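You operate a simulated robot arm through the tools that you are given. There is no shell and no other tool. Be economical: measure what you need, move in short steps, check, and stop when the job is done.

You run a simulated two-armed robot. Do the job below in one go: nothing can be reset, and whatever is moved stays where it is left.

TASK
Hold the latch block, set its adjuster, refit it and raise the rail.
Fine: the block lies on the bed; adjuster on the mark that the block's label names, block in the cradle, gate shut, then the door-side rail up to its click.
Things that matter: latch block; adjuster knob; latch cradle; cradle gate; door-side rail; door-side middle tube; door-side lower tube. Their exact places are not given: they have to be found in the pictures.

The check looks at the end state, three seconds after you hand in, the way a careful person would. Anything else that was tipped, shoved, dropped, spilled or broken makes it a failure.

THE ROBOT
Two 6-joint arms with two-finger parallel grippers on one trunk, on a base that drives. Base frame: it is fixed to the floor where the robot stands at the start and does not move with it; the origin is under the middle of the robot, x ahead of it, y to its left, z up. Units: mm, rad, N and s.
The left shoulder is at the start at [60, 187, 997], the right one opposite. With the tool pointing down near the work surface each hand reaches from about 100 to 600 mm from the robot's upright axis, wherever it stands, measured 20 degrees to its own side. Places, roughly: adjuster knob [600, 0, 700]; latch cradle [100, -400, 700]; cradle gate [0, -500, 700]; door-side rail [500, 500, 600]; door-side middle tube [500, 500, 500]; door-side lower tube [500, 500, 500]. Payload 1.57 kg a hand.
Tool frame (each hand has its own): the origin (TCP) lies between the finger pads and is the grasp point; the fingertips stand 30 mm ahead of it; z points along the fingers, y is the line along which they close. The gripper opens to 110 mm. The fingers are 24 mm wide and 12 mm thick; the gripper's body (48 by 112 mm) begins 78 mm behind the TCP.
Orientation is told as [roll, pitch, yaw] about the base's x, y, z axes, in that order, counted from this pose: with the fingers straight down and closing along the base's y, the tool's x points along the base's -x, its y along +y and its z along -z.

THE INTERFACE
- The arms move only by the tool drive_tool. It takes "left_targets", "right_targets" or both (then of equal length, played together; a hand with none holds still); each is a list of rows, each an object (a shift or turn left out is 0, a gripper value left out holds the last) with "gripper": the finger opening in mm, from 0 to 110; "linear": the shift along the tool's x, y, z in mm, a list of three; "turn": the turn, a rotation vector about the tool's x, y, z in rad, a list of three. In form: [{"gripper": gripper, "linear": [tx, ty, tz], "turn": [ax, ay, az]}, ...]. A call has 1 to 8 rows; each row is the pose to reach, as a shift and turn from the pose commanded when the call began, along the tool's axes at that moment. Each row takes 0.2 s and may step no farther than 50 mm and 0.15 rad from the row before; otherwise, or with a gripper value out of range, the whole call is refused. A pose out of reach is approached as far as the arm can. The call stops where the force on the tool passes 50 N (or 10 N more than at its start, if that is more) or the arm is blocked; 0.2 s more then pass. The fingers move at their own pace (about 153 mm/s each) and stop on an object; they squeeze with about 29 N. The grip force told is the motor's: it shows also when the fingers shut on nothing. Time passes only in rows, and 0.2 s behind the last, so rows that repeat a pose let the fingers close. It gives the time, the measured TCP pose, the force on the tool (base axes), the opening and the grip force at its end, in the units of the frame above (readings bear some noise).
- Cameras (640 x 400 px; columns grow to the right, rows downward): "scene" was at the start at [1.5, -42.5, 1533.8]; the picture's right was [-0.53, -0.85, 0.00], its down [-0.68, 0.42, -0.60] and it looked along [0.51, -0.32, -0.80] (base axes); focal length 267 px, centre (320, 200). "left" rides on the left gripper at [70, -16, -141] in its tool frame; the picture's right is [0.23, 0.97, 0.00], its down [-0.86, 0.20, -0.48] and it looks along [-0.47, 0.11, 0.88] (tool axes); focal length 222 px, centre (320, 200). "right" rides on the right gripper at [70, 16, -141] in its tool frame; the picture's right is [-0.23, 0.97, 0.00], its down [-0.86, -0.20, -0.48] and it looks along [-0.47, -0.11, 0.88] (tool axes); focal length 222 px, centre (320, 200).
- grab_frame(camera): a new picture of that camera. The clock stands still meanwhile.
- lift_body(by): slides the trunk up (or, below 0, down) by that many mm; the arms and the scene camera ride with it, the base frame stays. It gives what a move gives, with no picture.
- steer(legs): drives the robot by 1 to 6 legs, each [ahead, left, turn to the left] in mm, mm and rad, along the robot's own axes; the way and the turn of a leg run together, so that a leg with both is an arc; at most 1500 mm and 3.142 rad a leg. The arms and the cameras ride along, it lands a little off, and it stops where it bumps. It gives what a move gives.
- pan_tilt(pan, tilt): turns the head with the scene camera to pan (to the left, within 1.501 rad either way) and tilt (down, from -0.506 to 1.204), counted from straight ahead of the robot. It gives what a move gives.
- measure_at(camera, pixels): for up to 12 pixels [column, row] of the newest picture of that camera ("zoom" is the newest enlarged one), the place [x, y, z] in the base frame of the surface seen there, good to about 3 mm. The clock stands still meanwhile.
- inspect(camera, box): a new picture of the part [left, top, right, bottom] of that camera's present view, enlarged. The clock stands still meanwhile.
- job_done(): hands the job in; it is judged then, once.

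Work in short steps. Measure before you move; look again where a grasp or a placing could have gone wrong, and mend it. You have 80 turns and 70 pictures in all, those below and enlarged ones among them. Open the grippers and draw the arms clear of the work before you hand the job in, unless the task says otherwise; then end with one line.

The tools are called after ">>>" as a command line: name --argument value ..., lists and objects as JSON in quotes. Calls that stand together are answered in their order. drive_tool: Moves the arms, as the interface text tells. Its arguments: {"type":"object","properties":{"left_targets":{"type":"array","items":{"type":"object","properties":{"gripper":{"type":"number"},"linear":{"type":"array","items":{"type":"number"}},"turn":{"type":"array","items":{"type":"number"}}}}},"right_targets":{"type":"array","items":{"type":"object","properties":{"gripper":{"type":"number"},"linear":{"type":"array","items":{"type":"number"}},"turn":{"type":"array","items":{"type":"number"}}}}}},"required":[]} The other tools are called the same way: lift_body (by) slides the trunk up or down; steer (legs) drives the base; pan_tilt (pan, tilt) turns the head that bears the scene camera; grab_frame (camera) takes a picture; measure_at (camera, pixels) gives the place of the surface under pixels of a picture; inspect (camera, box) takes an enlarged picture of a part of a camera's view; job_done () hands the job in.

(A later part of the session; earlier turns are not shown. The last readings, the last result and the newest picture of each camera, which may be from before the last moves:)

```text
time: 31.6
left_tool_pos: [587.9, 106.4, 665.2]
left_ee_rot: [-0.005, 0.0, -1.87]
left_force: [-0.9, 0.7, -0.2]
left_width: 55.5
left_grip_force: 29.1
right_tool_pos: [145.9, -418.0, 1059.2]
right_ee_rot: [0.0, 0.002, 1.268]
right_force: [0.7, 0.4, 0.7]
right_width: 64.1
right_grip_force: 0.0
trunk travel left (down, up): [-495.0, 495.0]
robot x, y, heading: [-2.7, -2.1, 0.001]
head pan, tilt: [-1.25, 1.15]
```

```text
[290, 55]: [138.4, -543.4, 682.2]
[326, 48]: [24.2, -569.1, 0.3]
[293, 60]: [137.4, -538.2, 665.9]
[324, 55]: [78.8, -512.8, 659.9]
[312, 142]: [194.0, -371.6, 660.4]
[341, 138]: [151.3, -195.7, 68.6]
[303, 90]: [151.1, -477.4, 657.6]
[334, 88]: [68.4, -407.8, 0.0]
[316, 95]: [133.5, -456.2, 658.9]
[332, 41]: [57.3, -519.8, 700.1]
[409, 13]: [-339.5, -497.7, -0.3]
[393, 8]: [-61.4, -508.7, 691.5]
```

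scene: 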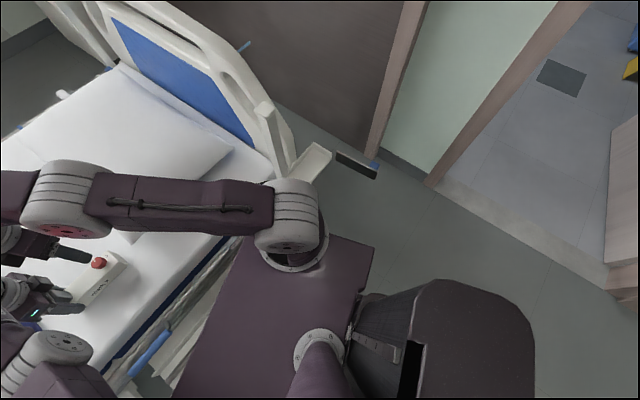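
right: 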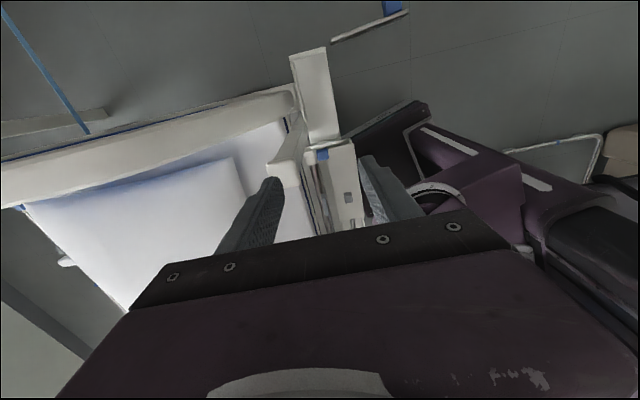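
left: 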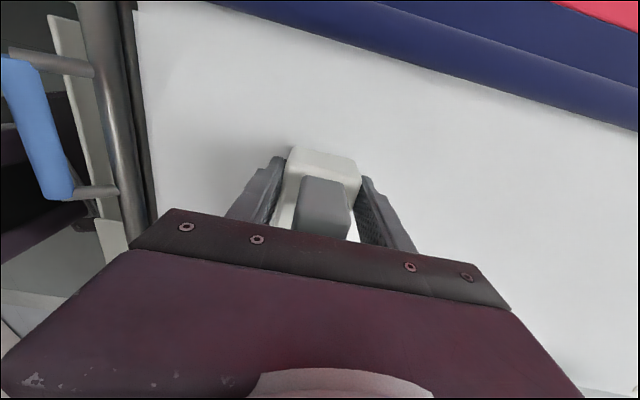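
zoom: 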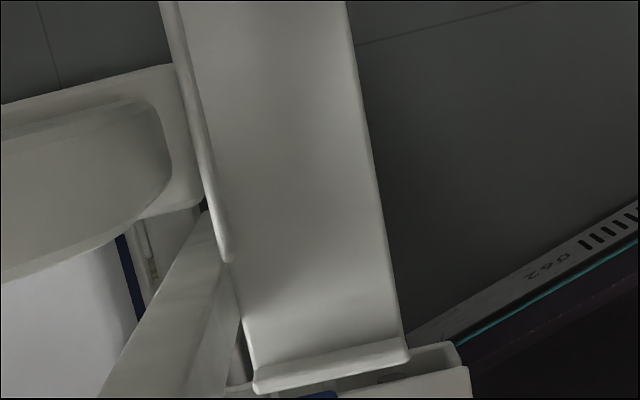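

I measure the cradle's inner corners and wall tops from this last enlargement.

>>> measure_at --camera "zoom" --pixels '[[262, 360], [395, 335], [405, 345], [260, 385], [400, 352], [230, 240], [215, 240], [240, 240], [372, 200], [200, 150], [300, 370], [225, 100]]'

>>> inspect --camera "right" --box '[260, 0, 420, 100]'

>>> measure_at --camera "zoom" --pixels '[[140, 245], [260, 210], [262, 195], [120, 232], [150, 330], [280, 300], [130, 300], [285, 175], [290, 158], [430, 105], [595, 45], [530, 25]]'

```text
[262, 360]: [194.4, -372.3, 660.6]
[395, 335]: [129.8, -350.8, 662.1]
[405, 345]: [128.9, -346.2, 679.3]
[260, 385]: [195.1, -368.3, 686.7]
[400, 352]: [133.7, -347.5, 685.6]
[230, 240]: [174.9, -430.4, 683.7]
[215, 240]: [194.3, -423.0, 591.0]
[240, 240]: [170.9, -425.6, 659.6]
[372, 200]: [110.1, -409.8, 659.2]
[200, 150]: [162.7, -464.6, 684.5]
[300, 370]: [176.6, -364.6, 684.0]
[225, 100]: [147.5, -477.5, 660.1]
```

```text
4.00 times, centred on (340, 50) of right
```

zoom: 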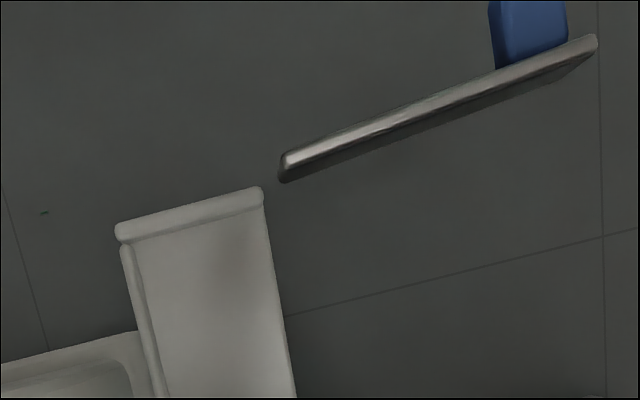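

```text
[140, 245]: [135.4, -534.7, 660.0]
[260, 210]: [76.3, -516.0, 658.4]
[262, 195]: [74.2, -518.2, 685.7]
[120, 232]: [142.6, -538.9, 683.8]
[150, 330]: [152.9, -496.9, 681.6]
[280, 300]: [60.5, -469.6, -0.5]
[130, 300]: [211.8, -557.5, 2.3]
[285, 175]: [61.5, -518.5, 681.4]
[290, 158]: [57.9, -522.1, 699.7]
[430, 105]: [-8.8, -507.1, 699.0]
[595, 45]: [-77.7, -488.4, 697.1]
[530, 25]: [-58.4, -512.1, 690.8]
```

The cradle floor is z≈659 (centre ≈(134,-443), inside ≈173×64 mm, walls to 684), open on the outer side; the gate hinges at (60,-520). I'll lift the block by its top centre with the right hand. First release and retreat left, and bring right back.

>>> drive_tool --left_targets '[{"gripper": 100}, {"gripper": 100}, {"gripper": 100, "linear": [0, 0, -45]}, {"linear": [0, 0, -90]}, {"linear": [0, 0, -135]}, {"linear": [45, 0, -135]}, {"linear": [90, 0, -150]}, {"linear": [135, 0, -165]}]' --right_targets '[{"linear": [-41, -23, 0]}, {"linear": [-82, -46, 0]}, {"linear": [-123, -69, 0]}, {"linear": [-152, -81, 34]}, {"linear": [-181, -94, 67]}, {"linear": [-209, -106, 101]}, {"linear": [-238, -118, 134]}, {"linear": [-267, -131, 168]}]'

>>> drive_tool --right_targets '[{"linear": [-38, -17, 16]}, {"linear": [-76, -33, 33]}, {"linear": [-113, -50, 50]}, {"linear": [-151, -67, 66]}, {"linear": [-189, -83, 82]}, {"linear": [-227, -100, 99]}, {"linear": [-265, -117, 115]}, {"linear": [-302.5, -133.4, 132], "gripper": 80}]'

>>> grab_frame --camera "right"

```text
time: 33.4
left_tool_pos: [590.7, 217.2, 819.8]
left_ee_rot: [-0.005, -0.003, -1.872]
left_force: [0.2, 0.0, -0.2]
left_width: 100.1
left_grip_force: 0.1
left hand out of reach, approached as far as the arm can: row 3, 4, 6, 7, 8
right_tool_pos: [352.4, -200.7, 890.2]
right_ee_rot: [0.0, -0.001, 1.265]
right_force: [0.4, -0.2, -0.6]
right_width: 63.9
right_grip_force: 0.1
trunk travel left (down, up): [-495.0, 495.0]
robot x, y, heading: [-2.0, -3.3, 0.004]
head pan, tilt: [-1.25, 1.15]
```

```text
time: 35.2
left_tool_pos: [589.9, 216.3, 821.8]
left_ee_rot: [-0.002, 0.0, -1.872]
left_force: [-0.1, -0.2, 0.5]
left_width: 99.7
left_grip_force: 0.0
right_tool_pos: [549.3, 37.8, 763.8]
right_ee_rot: [0.001, 0.0, 1.265]
right_force: [-0.9, 0.4, -0.5]
right_width: 80.0
right_grip_force: 0.0
right hand out of reach, approached as far as the arm can: row 8
trunk travel left (down, up): [-495.0, 495.0]
robot x, y, heading: [2.0, 2.4, 0.001]
head pan, tilt: [-1.25, 1.15]
```

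```text
33 pictures are left
```

right: 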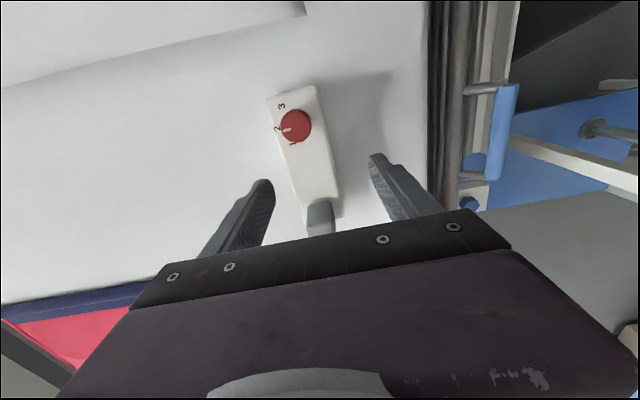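

Right falls ~20 mm short. I drive the base 70 mm to the left (away from the bed edge line, table is still >100 mm off) to gain reach.

>>> steer --legs '[[0, 70, 0]]'

>>> grab_frame --camera "right"

```text
time: 36.2
left_tool_pos: [589.4, 286.5, 820.8]
left_ee_rot: [-0.002, -0.003, -1.872]
left_force: [0.1, -0.6, 0.4]
left_width: 99.9
left_grip_force: 0.0
right_tool_pos: [549.9, 108.8, 763.7]
right_ee_rot: [-0.001, 0.002, 1.264]
right_force: [-0.5, -0.6, -0.1]
right_width: 80.0
right_grip_force: 0.0
trunk travel left (down, up): [-495.0, 495.0]
robot x, y, heading: [-3.9, 68.5, -0.0]
head pan, tilt: [-1.25, 1.15]
```

```text
32 pictures are left
```

right: 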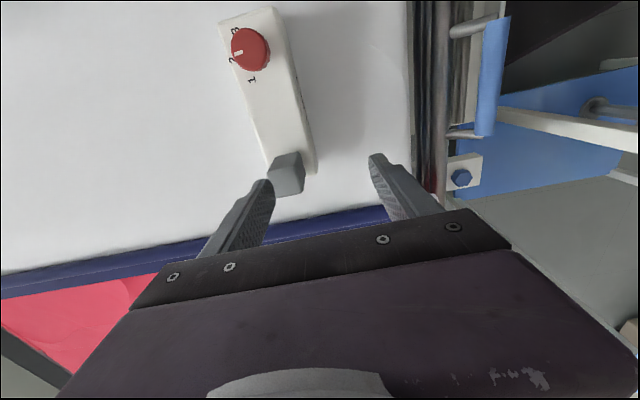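

I re-measure the block in this view before gripping.

>>> measure_at --camera "right" --pixels '[[224, 24], [274, 13], [242, 97], [297, 85], [266, 155], [310, 150], [288, 160], [251, 49], [255, 150], [297, 120]]'

```text
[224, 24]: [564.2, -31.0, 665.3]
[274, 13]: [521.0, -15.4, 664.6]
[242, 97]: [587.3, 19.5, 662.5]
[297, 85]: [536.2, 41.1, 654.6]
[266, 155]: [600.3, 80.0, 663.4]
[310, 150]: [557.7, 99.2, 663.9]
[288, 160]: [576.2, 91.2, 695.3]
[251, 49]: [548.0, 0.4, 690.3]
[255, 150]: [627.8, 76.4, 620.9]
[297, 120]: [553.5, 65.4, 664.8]
```

Block centre ≈(566,50), axis 17.8°. I move over it at the same height and check the reading before descending.

>>> drive_tool --right_targets '[{"linear": [36, -9, 0]}, {"linear": [70.8, -18.2, 0]}, {"linear": [70.8, -18.2, 5]}]'

```text
time: 37.0
left_tool_pos: [591.0, 286.1, 821.4]
left_ee_rot: [-0.002, 0.0, -1.873]
left_force: [-0.2, -0.4, 0.4]
left_width: 99.9
left_grip_force: 0.1
right_tool_pos: [547.4, 33.9, 756.9]
right_ee_rot: [-0.001, 0.0, 1.264]
right_force: [0.0, 0.0, 1.3]
right_width: 79.9
right_grip_force: 0.1
trunk travel left (down, up): [-495.0, 495.0]
robot x, y, heading: [2.7, 72.5, 0.0]
head pan, tilt: [-1.25, 1.15]
```

Reading (547,34,757). I correct to (564.5,45), descend to z 678 and close on the block's top.

>>> drive_tool --right_targets '[{"linear": [-15.6, -12.9, 20]}, {"linear": [-15.6, -12.9, 50]}, {"linear": [-15.6, -12.9, 70]}, {"linear": [-15.6, -12.9, 79]}]'

>>> grab_frame --camera "right"

```text
time: 38.0
left_tool_pos: [590.0, 285.2, 821.2]
left_ee_rot: [-0.004, 0.0, -1.873]
left_force: [1.4, 0.1, -0.3]
left_width: 100.0
left_grip_force: 0.0
right_tool_pos: [564.6, 45.3, 679.7]
right_ee_rot: [0.001, 0.002, 1.266]
right_force: [-0.8, -0.7, -0.3]
right_width: 79.8
right_grip_force: 0.1
trunk travel left (down, up): [-495.0, 495.0]
robot x, y, heading: [1.3, 69.1, -0.002]
head pan, tilt: [-1.25, 1.15]
```

```text
31 pictures are left
```

right: 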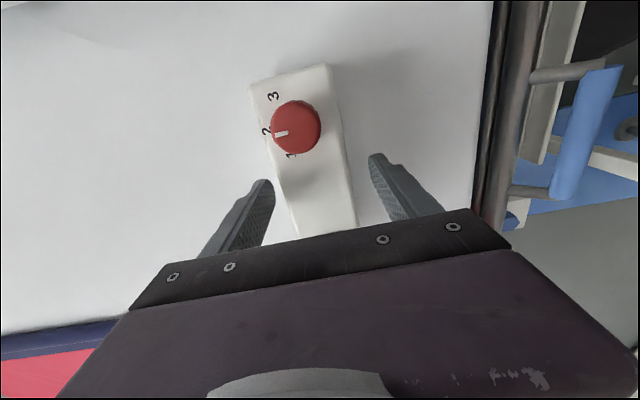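

The block's between the fingers. Close and lift.

>>> drive_tool --right_targets '[{"gripper": 35}, {"gripper": 35}, {"gripper": 35}, {"linear": [0, 0, -15]}, {"linear": [0, 0, -45]}, {"linear": [0, 0, -90]}, {"linear": [0, 0, -135]}, {"linear": [0, 0, -180]}]'

>>> grab_frame --camera "right"

```text
time: 39.8
left_tool_pos: [588.8, 286.2, 821.7]
left_ee_rot: [-0.002, -0.001, -1.873]
left_force: [0.3, 0.1, -1.5]
left_width: 100.0
left_grip_force: 0.0
right_tool_pos: [557.4, 44.5, 857.3]
right_ee_rot: [0.0, 0.0, 1.265]
right_force: [0.6, 0.7, 0.0]
right_width: 35.4
right_grip_force: 0.0
right hand out of reach, approached as far as the arm can: row 8
trunk travel left (down, up): [-495.0, 495.0]
robot x, y, heading: [1.6, 69.0, 0.003]
head pan, tilt: [-1.25, 1.15]
```

```text
30 pictures are left
```

right: 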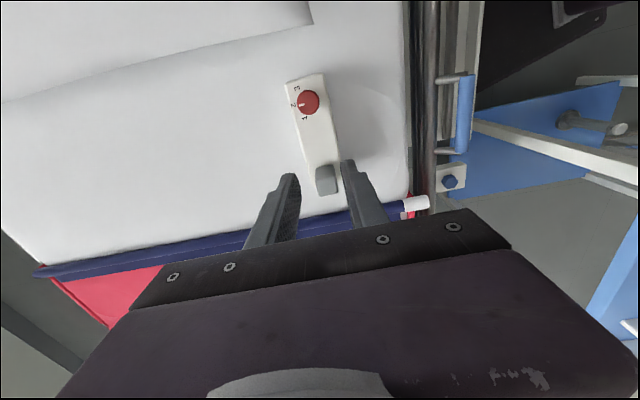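

The top edge slipped out of the grip (fingers went to 35 mm), the block stayed put. I'll grip the grey handle cube instead, fingers closing along the bed axis and the hand tilted toward the robot (also clears the headboard post). First re-orient.

>>> drive_tool --right_targets '[{"linear": [5, 7.6, 0], "turn": [0, 0, 0.145], "gripper": 60}, {"linear": [10, 15, 0], "turn": [0, 0, 0.29]}, {"linear": [15, 23, 0], "turn": [0, 0, 0.435]}, {"linear": [20, 30, 0], "turn": [0, 0, 0.58]}, {"linear": [25, 38, 0], "turn": [0, 0, 0.725]}, {"linear": [30, 46, 0], "turn": [0, 0, 0.87]}, {"linear": [35, 53, 0], "turn": [0, 0, 1.015]}, {"linear": [40, 61, 0], "turn": [0, 0, 1.16]}]'

>>> drive_tool --right_targets '[{"turn": [0, 0, 0.14]}, {"turn": [0, 0, 0.28]}, {"turn": [0, 0, 0.416]}]'

>>> drive_tool --right_targets '[{"turn": [0, -0.12, 0]}, {"turn": [0, -0.24, 0]}, {"turn": [0, -0.35, 0]}]'

>>> grab_frame --camera "right"

```text
time: 41.6
left_tool_pos: [590.5, 285.5, 821.4]
left_ee_rot: [0.0, -0.001, -1.873]
left_force: [0.3, 0.3, 0.0]
left_width: 99.9
left_grip_force: 0.1
right_tool_pos: [487.6, 23.6, 858.2]
right_ee_rot: [0.0, -0.001, 0.102]
right_force: [-0.1, 0.1, 0.0]
right_width: 59.9
right_grip_force: 0.1
trunk travel left (down, up): [-495.0, 495.0]
robot x, y, heading: [-1.7, 71.8, -0.0]
head pan, tilt: [-1.25, 1.15]
```

```text
time: 42.4
left_tool_pos: [589.9, 285.7, 822.0]
left_ee_rot: [-0.004, 0.0, -1.872]
left_force: [-0.1, 0.2, 0.9]
left_width: 100.0
left_grip_force: 0.0
right_tool_pos: [488.6, 22.9, 859.1]
right_ee_rot: [0.0, -0.001, -0.315]
right_force: [0.3, 0.1, -0.3]
right_width: 60.2
right_grip_force: 0.1
trunk travel left (down, up): [-495.0, 495.0]
robot x, y, heading: [3.6, 70.4, -0.001]
head pan, tilt: [-1.25, 1.15]
```

```text
time: 43.2
left_tool_pos: [589.7, 284.9, 821.4]
left_ee_rot: [-0.003, 0.001, -1.873]
left_force: [0.1, -0.7, 0.5]
left_width: 99.8
left_grip_force: 0.0
right_tool_pos: [489.4, 24.0, 860.3]
right_ee_rot: [0.001, -0.353, -0.31]
right_force: [-0.6, 0.3, -0.4]
right_width: 60.2
right_grip_force: 0.0
trunk travel left (down, up): [-495.0, 495.0]
robot x, y, heading: [1.4, 68.6, 0.001]
head pan, tilt: [-1.25, 1.15]
```

```text
29 pictures are left
```

right: 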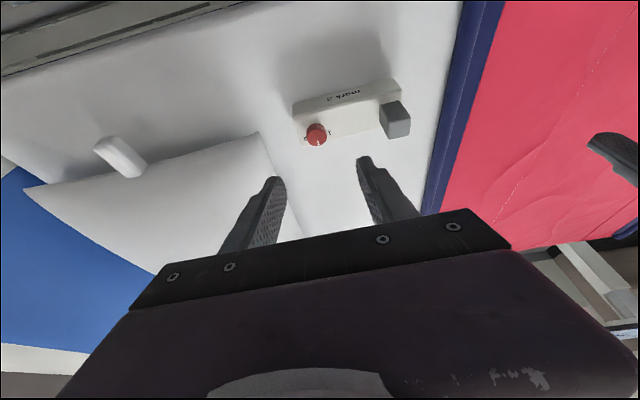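

Orientation as wanted (fingers lean toward +x). I measure the cube and block again.

>>> inspect --camera "right" --box '[284, 66, 428, 156]'

>>> measure_at --camera "zoom" --pixels '[[495, 260], [460, 200], [520, 175], [560, 250], [480, 240], [420, 95], [65, 200], [150, 300], [100, 340], [500, 300], [425, 250], [555, 290]]'

```text
4.44 times, centred on (356, 111) of right
```

zoom: 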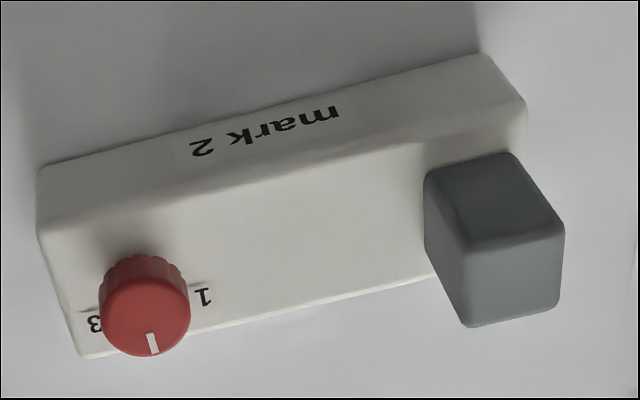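

```text
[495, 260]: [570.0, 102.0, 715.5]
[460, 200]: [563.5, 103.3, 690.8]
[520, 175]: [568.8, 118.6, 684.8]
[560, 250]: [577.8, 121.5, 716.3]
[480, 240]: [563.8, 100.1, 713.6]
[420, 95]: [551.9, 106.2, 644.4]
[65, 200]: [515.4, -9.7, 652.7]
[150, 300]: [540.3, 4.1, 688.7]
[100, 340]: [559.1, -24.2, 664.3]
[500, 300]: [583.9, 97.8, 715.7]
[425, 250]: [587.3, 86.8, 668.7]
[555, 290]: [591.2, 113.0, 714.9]
```

Cube centre ≈(580,106), z 664–716. I go to hover, then down to grip height with fingers open 60.

>>> drive_tool --right_targets '[{"linear": [-5, 27, 28]}, {"linear": [-10, 53, 57]}, {"linear": [-15, 80, 86]}, {"linear": [-19.9, 105.7, 113.9]}, {"linear": [-6, 105.7, 151]}, {"linear": [0.9, 105.7, 170.2]}]'

>>> grab_frame --camera "right"

```text
time: 44.6
left_tool_pos: [590.9, 286.0, 820.8]
left_ee_rot: [-0.003, 0.0, -1.872]
left_force: [0.0, -0.4, 0.6]
left_width: 100.1
left_grip_force: 0.1
right_tool_pos: [576.4, 108.5, 699.0]
right_ee_rot: [-0.001, -0.352, -0.311]
right_force: [0.1, 0.2, 0.0]
right_width: 60.3
right_grip_force: 0.1
trunk travel left (down, up): [-495.0, 495.0]
robot x, y, heading: [-3.3, 68.9, -0.0]
head pan, tilt: [-1.25, 1.15]
```

```text
27 pictures are left
```

right: 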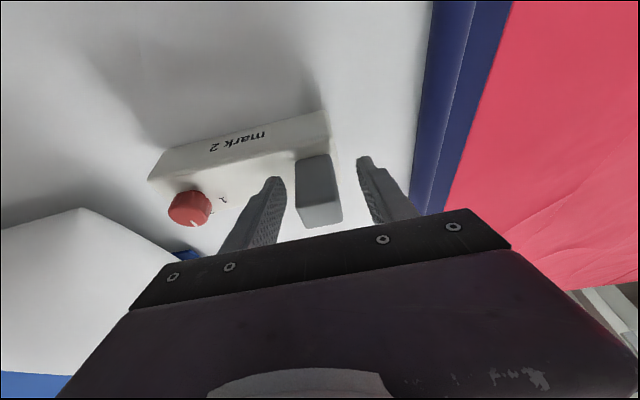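

Cube sits between the fingers. Close, lift a little and look.

>>> drive_tool --right_targets '[{"gripper": 10}, {"gripper": 10}, {"gripper": 10}, {"linear": [-7, 0, -19]}, {"linear": [-14, 0, -38]}, {"linear": [-21, 0, -56]}]'

>>> grab_frame --camera "right"

```text
time: 46.0
left_tool_pos: [590.9, 284.1, 820.0]
left_ee_rot: [-0.002, 0.0, -1.872]
left_force: [-0.4, -0.2, 0.2]
left_width: 99.8
left_grip_force: 0.2
right_tool_pos: [576.5, 107.5, 759.3]
right_ee_rot: [0.001, -0.348, -0.31]
right_force: [0.3, -0.8, -3.1]
right_width: 29.6
right_grip_force: 29.1
trunk travel left (down, up): [-495.0, 495.0]
robot x, y, heading: [1.2, 68.7, -0.0]
head pan, tilt: [-1.25, 1.15]
```

```text
26 pictures are left
```

right: 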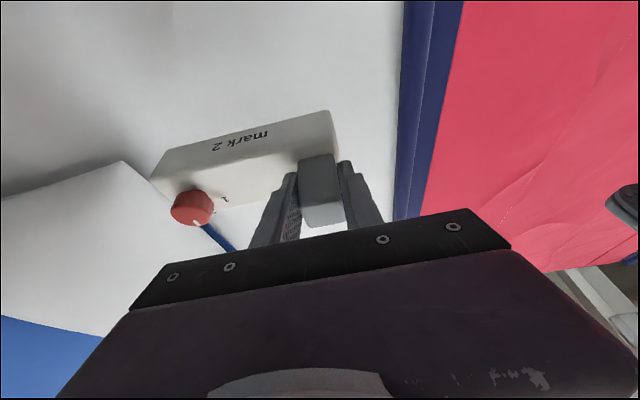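

Firmly held and level. I measure the block relative to the hand for accurate placing.

>>> inspect --camera "right" --box '[140, 95, 380, 245]'

>>> measure_at --camera "zoom" --pixels '[[35, 215], [70, 150], [300, 75], [500, 50], [520, 120], [515, 80], [60, 180], [60, 235], [350, 150], [400, 200], [480, 150], [100, 230]]'

```text
2.67 times, centred on (260, 170) of right
```

zoom: 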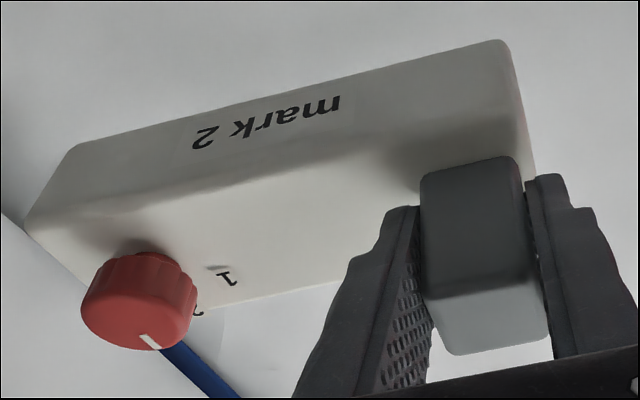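

```text
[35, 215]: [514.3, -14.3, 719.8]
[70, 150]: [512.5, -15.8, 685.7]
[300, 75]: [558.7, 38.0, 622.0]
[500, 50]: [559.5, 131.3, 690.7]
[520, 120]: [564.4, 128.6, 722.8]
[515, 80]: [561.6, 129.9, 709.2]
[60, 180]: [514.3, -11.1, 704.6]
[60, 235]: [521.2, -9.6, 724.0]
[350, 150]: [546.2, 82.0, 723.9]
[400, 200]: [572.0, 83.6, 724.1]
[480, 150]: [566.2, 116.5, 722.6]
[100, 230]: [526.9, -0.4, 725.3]
```

Block: near face n-offset and ends known relative to TCP. Before carrying, I measure the headboard post beside the cradle from the head camera.

>>> inspect --camera "scene" --box '[220, 60, 412, 180]'

>>> measure_at --camera "zoom" --pixels '[[150, 150], [185, 155], [135, 165], [175, 180], [160, 190], [195, 200], [200, 230], [175, 170], [120, 150], [210, 250]]'

```text
3.33 times, centred on (316, 120) of scene
```

zoom: 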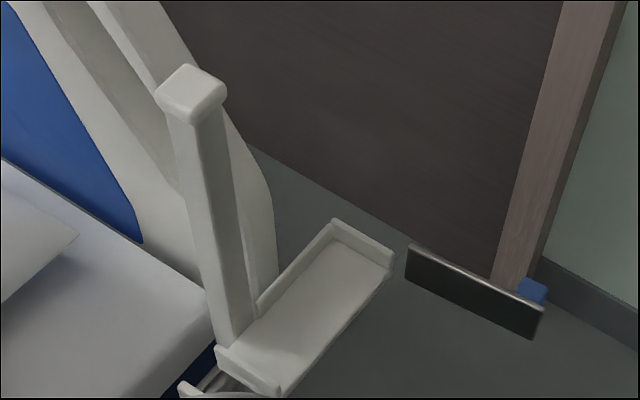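

```text
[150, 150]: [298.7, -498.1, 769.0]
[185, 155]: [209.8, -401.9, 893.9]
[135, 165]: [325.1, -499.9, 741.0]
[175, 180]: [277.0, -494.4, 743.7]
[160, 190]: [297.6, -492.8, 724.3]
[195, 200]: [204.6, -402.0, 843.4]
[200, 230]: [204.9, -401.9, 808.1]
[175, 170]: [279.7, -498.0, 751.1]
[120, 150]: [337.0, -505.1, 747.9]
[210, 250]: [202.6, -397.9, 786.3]
```

>>> measure_at --camera "zoom" --pixels '[[223, 98], [220, 92], [192, 68], [190, 112], [160, 92], [190, 85], [210, 110], [222, 180], [240, 250], [215, 180], [230, 200], [205, 150]]'

```text
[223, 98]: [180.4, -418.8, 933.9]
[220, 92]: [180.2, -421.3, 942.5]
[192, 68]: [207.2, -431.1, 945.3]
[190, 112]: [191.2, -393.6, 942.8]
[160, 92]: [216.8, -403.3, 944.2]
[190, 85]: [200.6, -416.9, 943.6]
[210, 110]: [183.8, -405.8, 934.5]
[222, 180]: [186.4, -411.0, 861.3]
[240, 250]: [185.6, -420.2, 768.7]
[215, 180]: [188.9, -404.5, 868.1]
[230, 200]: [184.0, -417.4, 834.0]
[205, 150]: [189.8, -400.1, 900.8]
```

The post's tray-side face is at n≈300, behind the cradle's back wall, so a straight drop into the tray clears it. I carry the block high (over z 945) toward the cradle.

>>> drive_tool --right_targets '[{"linear": [5.9, -32.4, -30.3]}, {"linear": [11.9, -64.8, -60.6]}, {"linear": [17.8, -97.1, -90.9]}, {"linear": [23.8, -129.5, -121.2]}, {"linear": [29.7, -161.9, -151.5]}, {"linear": [35.6, -194.3, -181.8]}, {"linear": [41.6, -226.6, -212.1]}, {"linear": [47.5, -259, -242.4]}]'

>>> drive_tool --right_targets '[{"linear": [11, -42.7, -16]}, {"linear": [22, -85.3, -32.1]}, {"linear": [32.9, -128, -48.1]}, {"linear": [43.9, -170.6, -64.2]}, {"linear": [54.9, -213.3, -80.2]}, {"linear": [65.9, -256, -96.2]}, {"linear": [76.8, -298.6, -112.3]}, {"linear": [87.8, -341.3, -128.3]}]'

>>> grab_frame --camera "right"

```text
time: 47.8
left_tool_pos: [590.0, 285.7, 821.9]
left_ee_rot: [-0.002, 0.0, -1.873]
left_force: [-0.7, -0.1, 0.0]
left_width: 100.0
left_grip_force: 0.2
right_tool_pos: [373.8, -101.6, 971.2]
right_ee_rot: [0.002, -0.351, -0.311]
right_force: [-0.4, -0.3, -2.8]
right_width: 30.1
right_grip_force: 28.8
trunk travel left (down, up): [-495.0, 495.0]
robot x, y, heading: [-2.0, 68.6, -0.004]
head pan, tilt: [-1.25, 1.15]
```

```text
time: 49.6
left_tool_pos: [589.5, 283.4, 822.0]
left_ee_rot: [-0.002, 0.001, -1.872]
left_force: [0.3, 0.3, 0.3]
left_width: 100.1
left_grip_force: 0.0
right_tool_pos: [149.5, -389.8, 1060.3]
right_ee_rot: [0.001, -0.35, -0.311]
right_force: [0.1, -0.7, -2.4]
right_width: 29.8
right_grip_force: 29.2
right hand out of reach, approached as far as the arm can: row 2, 3, 4, 5, 6
trunk travel left (down, up): [-495.0, 495.0]
robot x, y, heading: [3.8, 69.8, 0.0]
head pan, tilt: [-1.25, 1.15]
```

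```text
23 pictures are left
```

right: 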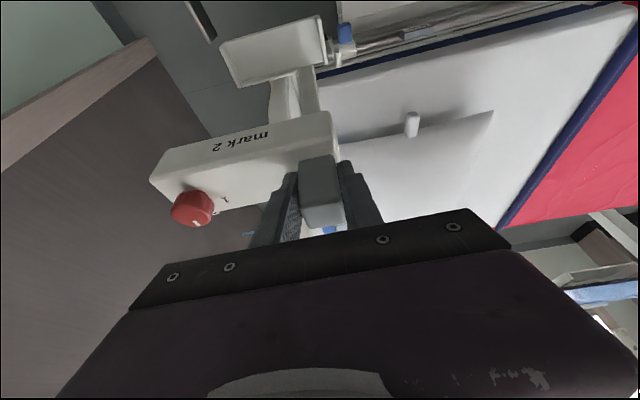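

Block is over the tray and still level. Lower 210 mm straight down and check with the head camera.

>>> drive_tool --right_targets '[{"linear": [14.7, 1, 39.3]}, {"linear": [29.4, 2, 78.7]}, {"linear": [44.2, 3, 118]}, {"linear": [58.9, 3, 157.4]}, {"linear": [73.6, 3, 196.7]}]'

>>> grab_frame --camera "scene"

```text
time: 50.8
left_tool_pos: [590.6, 284.3, 821.3]
left_ee_rot: [-0.003, 0.001, -1.872]
left_force: [-0.6, 0.4, 1.0]
left_width: 100.0
left_grip_force: 0.1
right_tool_pos: [148.5, -384.1, 849.6]
right_ee_rot: [0.0, -0.35, -0.311]
right_force: [-1.5, 0.5, -2.7]
right_width: 29.8
right_grip_force: 29.0
trunk travel left (down, up): [-495.0, 495.0]
robot x, y, heading: [-0.8, 66.1, -0.001]
head pan, tilt: [-1.25, 1.15]
```

```text
22 pictures are left
```

scene: 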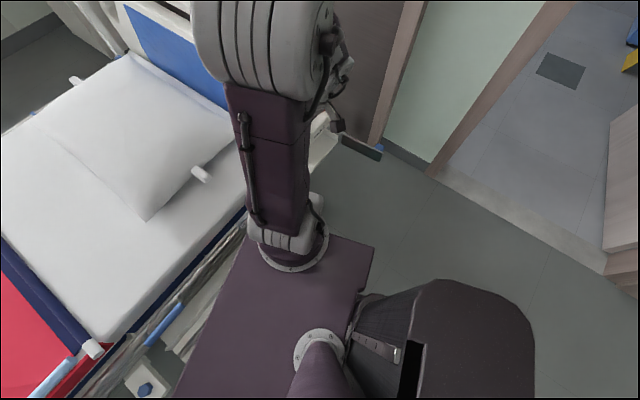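

The arm hides it from the head; I use the right hand camera.

>>> grab_frame --camera "right"

>>> measure_at --camera "right" --pixels '[[330, 115], [155, 180], [165, 170], [250, 125], [330, 150], [110, 130], [130, 80], [330, 60], [200, 60], [300, 70], [345, 110], [120, 165]]'

```text
21 pictures are left
```

right: 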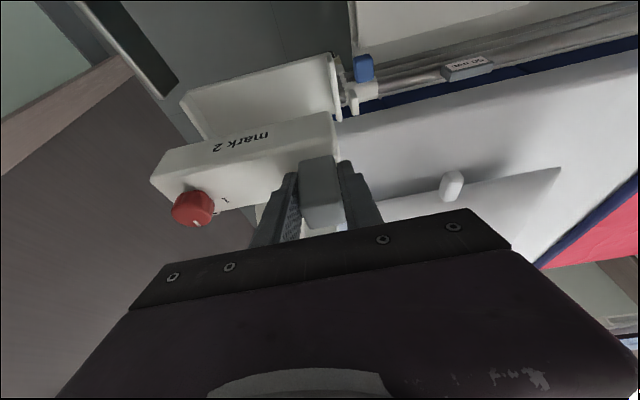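

```text
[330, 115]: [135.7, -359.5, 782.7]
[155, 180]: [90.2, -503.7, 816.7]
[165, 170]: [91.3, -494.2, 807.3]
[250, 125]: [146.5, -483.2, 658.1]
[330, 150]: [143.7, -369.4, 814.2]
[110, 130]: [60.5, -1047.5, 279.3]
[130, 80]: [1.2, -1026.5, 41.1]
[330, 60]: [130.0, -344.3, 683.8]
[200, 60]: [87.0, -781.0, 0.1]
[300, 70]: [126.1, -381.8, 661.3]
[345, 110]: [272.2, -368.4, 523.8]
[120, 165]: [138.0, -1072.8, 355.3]
```

Near face n≈239, ends at l −453…−300 inside the tray's −468…−295: I shift 4 mm headward and lower to the floor.

>>> drive_tool --right_targets '[{"linear": [13, -4, 35]}, {"linear": [25, -4, 68]}, {"linear": [33, -4, 89]}, {"linear": [36, -4, 97.5]}, {"linear": [37.4, -4, 101.3]}, {"linear": [38.4, -4, 104]}]'

>>> grab_frame --camera "right"

```text
time: 52.2
left_tool_pos: [590.4, 284.9, 821.8]
left_ee_rot: [-0.004, 0.0, -1.874]
left_force: [0.5, 0.1, 0.2]
left_width: 99.9
left_grip_force: 0.0
right_tool_pos: [146.9, -387.5, 739.3]
right_ee_rot: [-0.001, -0.349, -0.31]
right_force: [-1.1, -0.4, -2.5]
right_width: 30.0
right_grip_force: 29.4
trunk travel left (down, up): [-495.0, 495.0]
robot x, y, heading: [-0.5, 68.6, -0.005]
head pan, tilt: [-1.25, 1.15]
```

```text
20 pictures are left
```

right: 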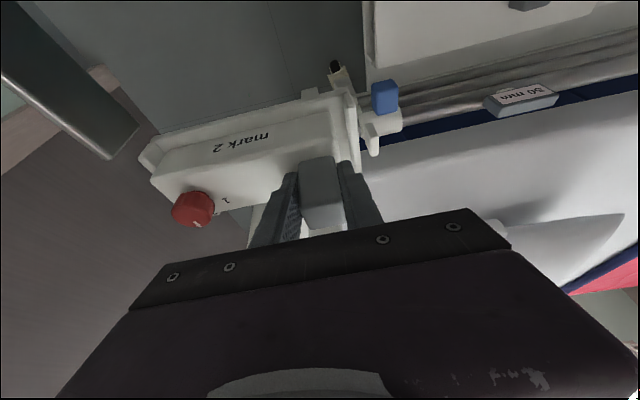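

Still hanging just above the floor. Ease 3 mm inward and down until it carries, then open.

>>> drive_tool --right_targets '[{"linear": [-2.1, 0, 2]}, {"linear": [-1.4, 0, 4.8]}, {"linear": [-0.7, 0, 6.7]}]'

```text
time: 53.0
left_tool_pos: [588.3, 287.3, 822.5]
left_ee_rot: [0.001, -0.004, -1.873]
left_force: [-0.6, 0.1, 0.1]
left_width: 100.3
left_grip_force: 0.0
right_tool_pos: [150.3, -388.2, 737.5]
right_ee_rot: [-0.007, -0.357, -0.312]
right_force: [-5.1, -3.1, 47.3]
right_width: 29.7
right_grip_force: 28.9
trunk travel left (down, up): [-495.0, 495.0]
robot x, y, heading: [-0.3, 70.8, 0.0]
head pan, tilt: [-1.25, 1.15]
```

Contact (47 N). Relax 2 mm, open, and back out along the hand's axis.

>>> drive_tool --right_targets '[{"linear": [-0.7, 0, -2]}, {"linear": [-0.7, 0, -2], "gripper": 56}, {"linear": [-0.7, 0, -2], "gripper": 56}, {"linear": [0, 0, -25]}, {"linear": [0, 0, -65]}, {"linear": [0, 0, -105]}, {"linear": [0, 0, -145]}]'

>>> grab_frame --camera "right"

```text
time: 54.6
left_tool_pos: [590.8, 285.1, 822.2]
left_ee_rot: [-0.003, -0.003, -1.874]
left_force: [-0.2, 0.2, 0.3]
left_width: 99.9
left_grip_force: 0.1
right_tool_pos: [103.1, -372.4, 871.1]
right_ee_rot: [-0.001, -0.348, -0.309]
right_force: [-0.3, -0.7, -0.2]
right_width: 56.0
right_grip_force: 0.1
trunk travel left (down, up): [-495.0, 495.0]
robot x, y, heading: [-0.2, 68.1, -0.001]
head pan, tilt: [-1.25, 1.15]
```

```text
19 pictures are left
```

right: 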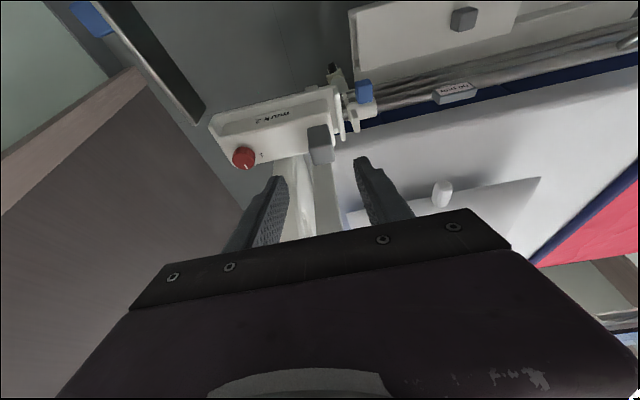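

Block appears seated. I enlarge cradle, block and the labelled grey piece.

>>> inspect --camera "right" --box '[200, 60, 392, 180]'

>>> measure_at --camera "zoom" --pixels '[[110, 230], [80, 270], [430, 130], [60, 215], [450, 90], [250, 130], [450, 180], [480, 130], [545, 90], [540, 130], [300, 270], [40, 250]]'

>>> inspect --camera "right" --box '[340, 50, 500, 150]'

```text
3.33 times, centred on (296, 120) of right
```

zoom: 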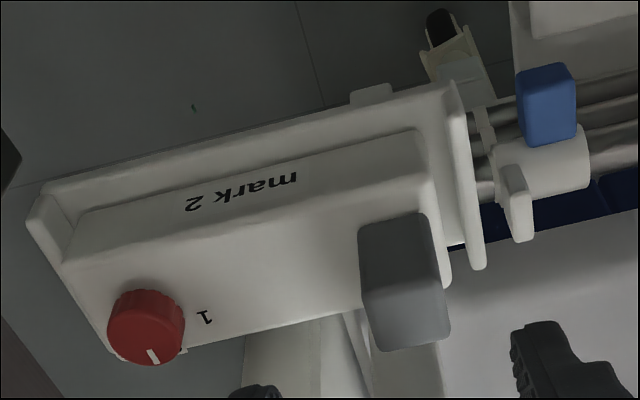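

```text
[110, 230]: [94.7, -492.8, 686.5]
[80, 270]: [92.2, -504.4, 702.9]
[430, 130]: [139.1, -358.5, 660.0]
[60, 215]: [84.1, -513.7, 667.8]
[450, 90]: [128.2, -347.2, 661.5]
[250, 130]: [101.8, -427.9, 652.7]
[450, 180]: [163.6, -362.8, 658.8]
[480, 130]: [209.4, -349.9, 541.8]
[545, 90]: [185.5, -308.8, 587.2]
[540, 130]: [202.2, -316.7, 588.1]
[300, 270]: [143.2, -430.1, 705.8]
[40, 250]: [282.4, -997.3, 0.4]
```

```text
4.00 times, centred on (420, 100) of right
```

zoom: 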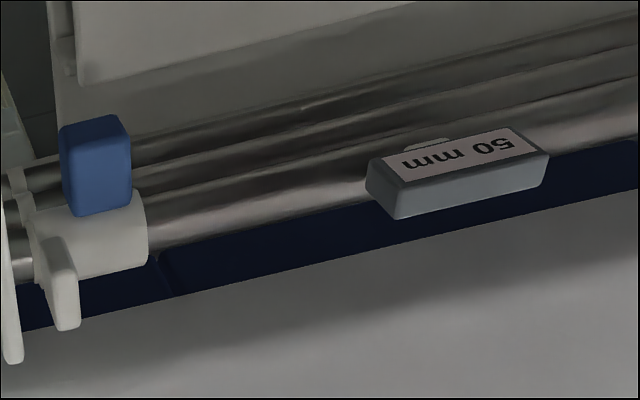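

Block seated in the cradle (top z 706, on floor 659). Next the gate: I straighten the hand, close the fingers, and drive the base back 70 mm to the right for reach.

>>> drive_tool --right_targets '[{"turn": [0, 0.12, 0], "gripper": 0}, {"turn": [0, 0.24, 0], "gripper": 0}, {"turn": [0, 0.35, 0], "gripper": 0}]'

>>> steer --legs '[[0, -75, 0]]'

```text
time: 55.4
left_tool_pos: [590.7, 284.3, 821.9]
left_ee_rot: [-0.004, -0.002, -1.873]
left_force: [-0.1, 0.0, 0.5]
left_width: 99.9
left_grip_force: 0.2
right_tool_pos: [103.9, -373.9, 869.4]
right_ee_rot: [-0.001, 0.001, -0.31]
right_force: [0.3, -0.5, -0.1]
right_width: 0.0
right_grip_force: 21.2
trunk travel left (down, up): [-495.0, 495.0]
robot x, y, heading: [-1.6, 67.2, 0.002]
head pan, tilt: [-1.25, 1.15]
```

```text
time: 56.4
left_tool_pos: [590.3, 208.3, 820.7]
left_ee_rot: [-0.003, -0.001, -1.875]
left_force: [-0.7, -0.4, 0.2]
left_width: 100.0
left_grip_force: 0.1
right_tool_pos: [102.4, -449.8, 869.4]
right_ee_rot: [0.002, 0.002, -0.311]
right_force: [0.2, -0.3, 0.2]
right_width: 0.0
right_grip_force: 21.5
trunk travel left (down, up): [-495.0, 495.0]
robot x, y, heading: [-0.5, -3.7, -0.001]
head pan, tilt: [-1.25, 1.15]
```

Move to hover behind (head side of) the gate at about (-27,-541,840).

>>> drive_tool --right_targets '[{"linear": [24, -31.5, 7]}, {"linear": [48, -63, 15]}, {"linear": [72, -94.5, 22]}, {"linear": [95.4, -126.1, 30]}]'

>>> grab_frame --camera "right"

```text
time: 57.4
left_tool_pos: [589.5, 208.3, 822.7]
left_ee_rot: [-0.001, 0.002, -1.875]
left_force: [0.4, -0.6, -0.8]
left_width: 100.1
left_grip_force: 0.0
right_tool_pos: [-27.9, -540.9, 842.2]
right_ee_rot: [0.002, -0.001, -0.312]
right_force: [-0.7, -0.4, -0.2]
right_width: 0.1
right_grip_force: 21.3
trunk travel left (down, up): [-495.0, 495.0]
robot x, y, heading: [1.6, -3.6, -0.002]
head pan, tilt: [-1.25, 1.15]
```

```text
16 pictures are left
```

right: 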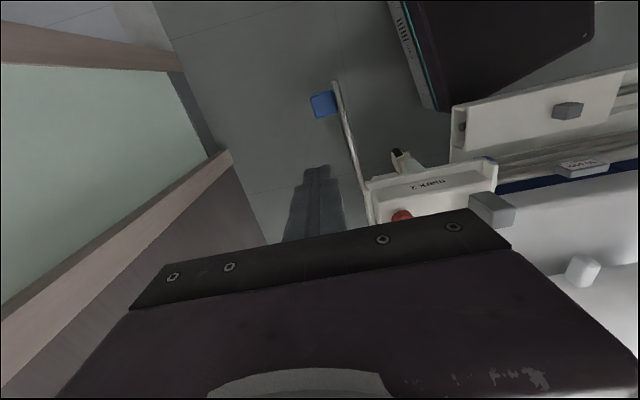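

Fingers are on the head side of the gate. Descend to z 705 and sweep the gate along its arc, short of full closure.

>>> drive_tool --right_targets '[{"linear": [0, 0, 35]}, {"linear": [0, 0, 70]}, {"linear": [0, 0, 105]}, {"linear": [0, 0, 137]}]'

>>> drive_tool --right_targets '[{"linear": [1.3, 26.2, 0]}, {"linear": [4, 50, 0]}, {"linear": [-0.5, 73.6, 0]}, {"linear": [-11.7, 94.8, 0]}, {"linear": [-28.6, 111.9, 0]}, {"linear": [-45.9, 121.8, 0]}]'

>>> grab_frame --camera "right"

```text
time: 58.4
left_tool_pos: [592.4, 208.2, 821.7]
left_ee_rot: [-0.004, 0.0, -1.874]
left_force: [-0.8, 0.1, -0.4]
left_width: 99.9
left_grip_force: 0.1
right_tool_pos: [-25.5, -542.0, 702.7]
right_ee_rot: [0.0, 0.001, -0.312]
right_force: [0.4, 0.8, 0.1]
right_width: 0.1
right_grip_force: 21.6
trunk travel left (down, up): [-495.0, 495.0]
robot x, y, heading: [0.6, -7.4, -0.004]
head pan, tilt: [-1.25, 1.15]
```

```text
time: 59.8
left_tool_pos: [592.0, 208.2, 821.6]
left_ee_rot: [-0.004, 0.001, -1.875]
left_force: [1.1, -0.5, 0.4]
left_width: 100.0
left_grip_force: 0.0
right_tool_pos: [55.6, -437.4, 703.1]
right_ee_rot: [0.0, 0.0, -0.313]
right_force: [0.1, -0.9, 0.8]
right_width: 0.1
right_grip_force: 20.8
trunk travel left (down, up): [-495.0, 495.0]
robot x, y, heading: [3.4, -7.1, -0.003]
head pan, tilt: [-1.25, 1.15]
```

```text
15 pictures are left
```

right: 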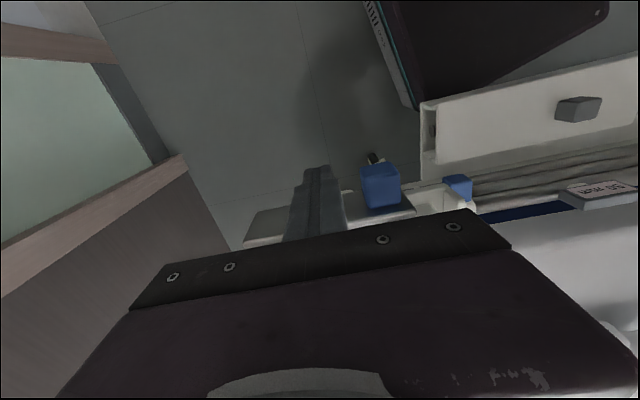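

The gate moved along; now push slowly toward the cradle until it seats.

>>> drive_tool --right_targets '[{"linear": [-6, 2, 0]}, {"linear": [-12, 3, 0]}, {"linear": [-17, 4, 0]}, {"linear": [-21, 4, 0]}, {"linear": [-25, 4, 0]}, {"linear": [-29, 4, 0]}]'

>>> grab_frame --camera "right"

```text
time: 61.4
left_tool_pos: [587.5, 205.7, 822.6]
left_ee_rot: [0.0, -0.001, -1.879]
left_force: [0.0, -0.3, 0.5]
left_width: 100.3
left_grip_force: 0.0
right_tool_pos: [77.4, -439.4, 702.8]
right_ee_rot: [0.009, 0.002, -0.32]
right_force: [-29.7, 0.4, 0.6]
right_width: 0.0
right_grip_force: 21.4
trunk travel left (down, up): [-495.0, 495.0]
robot x, y, heading: [-2.7, -3.8, -0.007]
head pan, tilt: [-1.25, 1.15]
stopped in row 6 (right hand): the force on the tool passed its limit (the readings are from after the stop); the commanded pose is now the measured one
```

```text
14 pictures are left
```

right: 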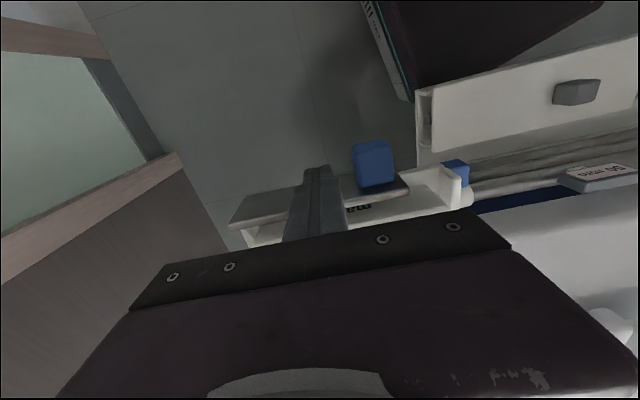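

It hit the stop (force limit). I back the hand off outward, raise it, and check gate and block.

>>> drive_tool --right_targets '[{"linear": [30, 0, 0]}, {"linear": [60, 0, 0]}, {"linear": [60, -10, -45]}, {"linear": [50, -20, -90]}, {"linear": [30, -30, -130]}, {"linear": [20, -60, -165]}]'

>>> grab_frame --camera "right"

```text
time: 62.8
left_tool_pos: [589.0, 206.0, 821.9]
left_ee_rot: [-0.002, -0.001, -1.877]
left_force: [-0.4, 0.7, 0.4]
left_width: 100.2
left_grip_force: 0.1
right_tool_pos: [42.5, -491.4, 871.4]
right_ee_rot: [0.008, 0.003, -0.316]
right_force: [-0.1, -0.6, 0.6]
right_width: 0.0
right_grip_force: 21.3
trunk travel left (down, up): [-495.0, 495.0]
robot x, y, heading: [-1.1, -4.0, -0.006]
head pan, tilt: [-1.25, 1.15]
```

```text
13 pictures are left
```

right: 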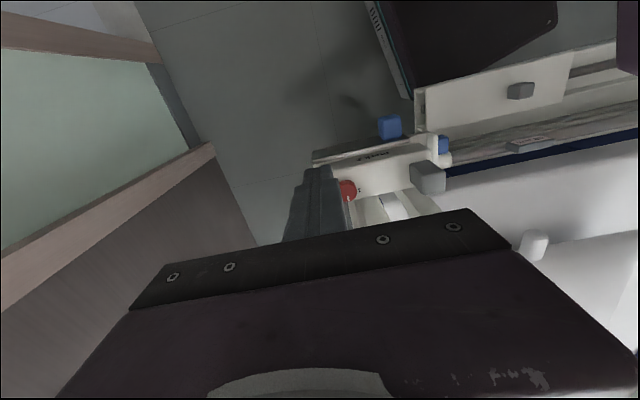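

>>> inspect --camera "right" --box '[300, 90, 460, 190]'

>>> measure_at --camera "zoom" --pixels '[[60, 270], [200, 230], [390, 185], [100, 250], [300, 205], [360, 155], [130, 300], [480, 200], [200, 270], [460, 220]]'

```text
4.00 times, centred on (380, 140) of right
```

zoom: 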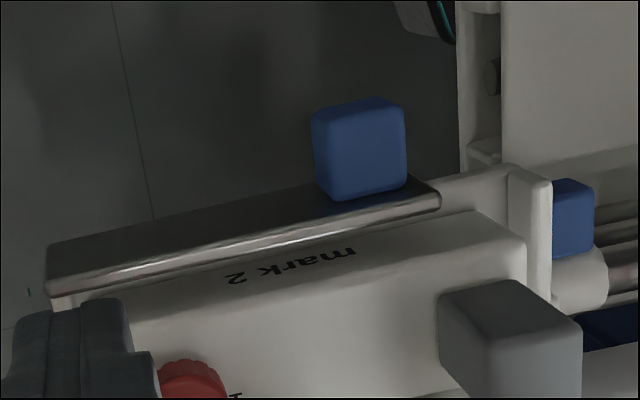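

```text
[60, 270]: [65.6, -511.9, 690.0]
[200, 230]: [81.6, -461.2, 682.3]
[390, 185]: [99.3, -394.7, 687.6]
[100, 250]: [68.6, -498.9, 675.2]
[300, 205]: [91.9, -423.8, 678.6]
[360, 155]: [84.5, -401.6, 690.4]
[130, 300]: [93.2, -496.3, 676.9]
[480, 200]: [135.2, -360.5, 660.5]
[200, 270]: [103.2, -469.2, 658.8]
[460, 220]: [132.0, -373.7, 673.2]
```

The gate lies parallel to the cradle front (n≈217 at both ends): shut. Now the rail: I bring the left hand over the blue U-handle and turn the head to it.

>>> drive_tool --left_targets '[{"linear": [-22, -38, 3]}, {"linear": [-43, -75, 6]}, {"linear": [-65, -112, 9]}, {"linear": [-87, -150, 12]}, {"linear": [-108, -187, 16]}, {"linear": [-130, -225, 20]}]'

>>> grab_frame --camera "left"

```text
time: 64.2
left_tool_pos: [586.5, 204.3, 822.8]
left_ee_rot: [-0.005, -0.003, -1.878]
left_force: [0.6, -0.6, 0.5]
left_width: 100.1
left_grip_force: 0.1
left hand out of reach, approached as far as the arm can: row 1, 2, 3, 4, 5, 6
right_tool_pos: [42.6, -491.0, 871.0]
right_ee_rot: [0.007, 0.004, -0.317]
right_force: [0.2, 0.2, 0.4]
right_width: 0.0
right_grip_force: 21.5
trunk travel left (down, up): [-495.0, 495.0]
robot x, y, heading: [1.2, -4.5, -0.002]
head pan, tilt: [-1.25, 1.15]
```

```text
11 pictures are left
```

left: 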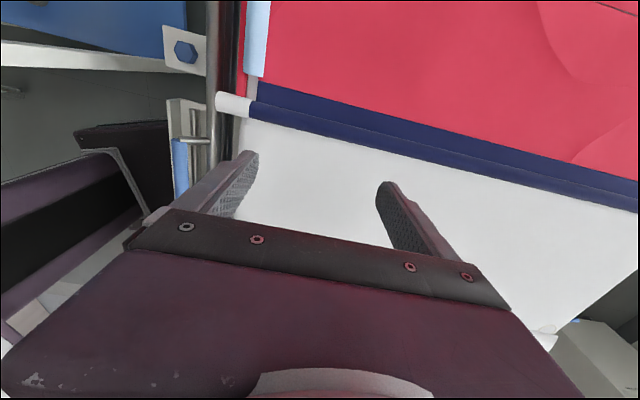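

The left arm can't travel in that wrist pose. I unwind the wrist toward yaw +1.26 (fingers then also close across the rail).

>>> drive_tool --left_targets '[{"turn": [0, 0, -0.14]}, {"turn": [0, 0, -0.28]}, {"turn": [0, 0, -0.42]}, {"turn": [0, 0, -0.56]}, {"turn": [0, 0, -0.7]}, {"turn": [0, 0, -0.84]}, {"turn": [0, 0, -0.98]}, {"turn": [0, 0, -1.12]}]'

>>> drive_tool --left_targets '[{"turn": [0, 0, -0.14]}, {"turn": [0, 0, -0.28]}, {"turn": [0, 0, -0.42]}, {"turn": [0, 0, -0.56]}, {"turn": [0, 0, -0.7]}, {"turn": [0, 0, -0.84]}, {"turn": [0, 0, -0.98]}, {"turn": [0, 0, -1.12]}]'

```text
time: 66.0
left_tool_pos: [588.2, 204.9, 829.3]
left_ee_rot: [0.0, 0.002, -0.754]
left_force: [-1.2, 0.1, 0.4]
left_width: 99.9
left_grip_force: 0.1
right_tool_pos: [42.0, -491.0, 871.0]
right_ee_rot: [0.006, 0.004, -0.317]
right_force: [0.0, 0.6, -0.4]
right_width: 0.0
right_grip_force: 21.5
trunk travel left (down, up): [-495.0, 495.0]
robot x, y, heading: [0.9, -8.0, -0.003]
head pan, tilt: [-1.25, 1.15]
```

```text
time: 67.8
left_tool_pos: [587.6, 205.2, 829.0]
left_ee_rot: [0.003, 0.003, 0.364]
left_force: [-0.2, 0.0, -0.9]
left_width: 100.1
left_grip_force: 0.1
right_tool_pos: [42.2, -491.0, 870.0]
right_ee_rot: [0.007, 0.003, -0.318]
right_force: [0.5, -0.2, -0.5]
right_width: 0.0
right_grip_force: 21.9
trunk travel left (down, up): [-495.0, 495.0]
robot x, y, heading: [-3.4, -2.3, -0.003]
head pan, tilt: [-1.25, 1.15]
```

Now back toward the rail handle while finishing the turn, and swing the head there.

>>> drive_tool --left_targets '[{"linear": [28, 6, -1], "turn": [0, 0, -0.112], "gripper": 80}, {"linear": [56, 12, -3], "turn": [0, 0, -0.224]}, {"linear": [84.5, 18, -4], "turn": [0, 0, -0.336]}, {"linear": [113, 24, -5], "turn": [0, 0, -0.448]}, {"linear": [141, 30, -7], "turn": [0, 0, -0.56]}, {"linear": [169, 36, -8], "turn": [0, 0, -0.672]}, {"linear": [197, 42, -10], "turn": [0, 0, -0.784]}, {"linear": [225.4, 48.5, -11], "turn": [0, 0, -0.896]}]'

>>> grab_frame --camera "left"

```text
time: 69.6
left_tool_pos: [540.2, 161.8, 930.6]
left_ee_rot: [0.065, 0.017, 1.263]
left_force: [-1.0, -0.4, -0.1]
left_width: 79.9
left_grip_force: 0.2
left hand out of reach, approached as far as the arm can: row 1, 2, 3, 4, 5, 6, 7, 8
right_tool_pos: [41.9, -491.9, 870.2]
right_ee_rot: [0.007, 0.004, -0.316]
right_force: [0.5, 0.5, 0.4]
right_width: 0.0
right_grip_force: 21.1
trunk travel left (down, up): [-495.0, 495.0]
robot x, y, heading: [-3.4, -1.8, -0.002]
head pan, tilt: [-1.25, 1.15]
```

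```text
10 pictures are left
```

left: 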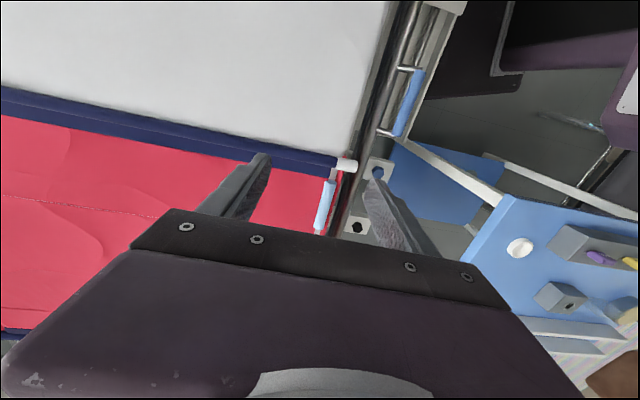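

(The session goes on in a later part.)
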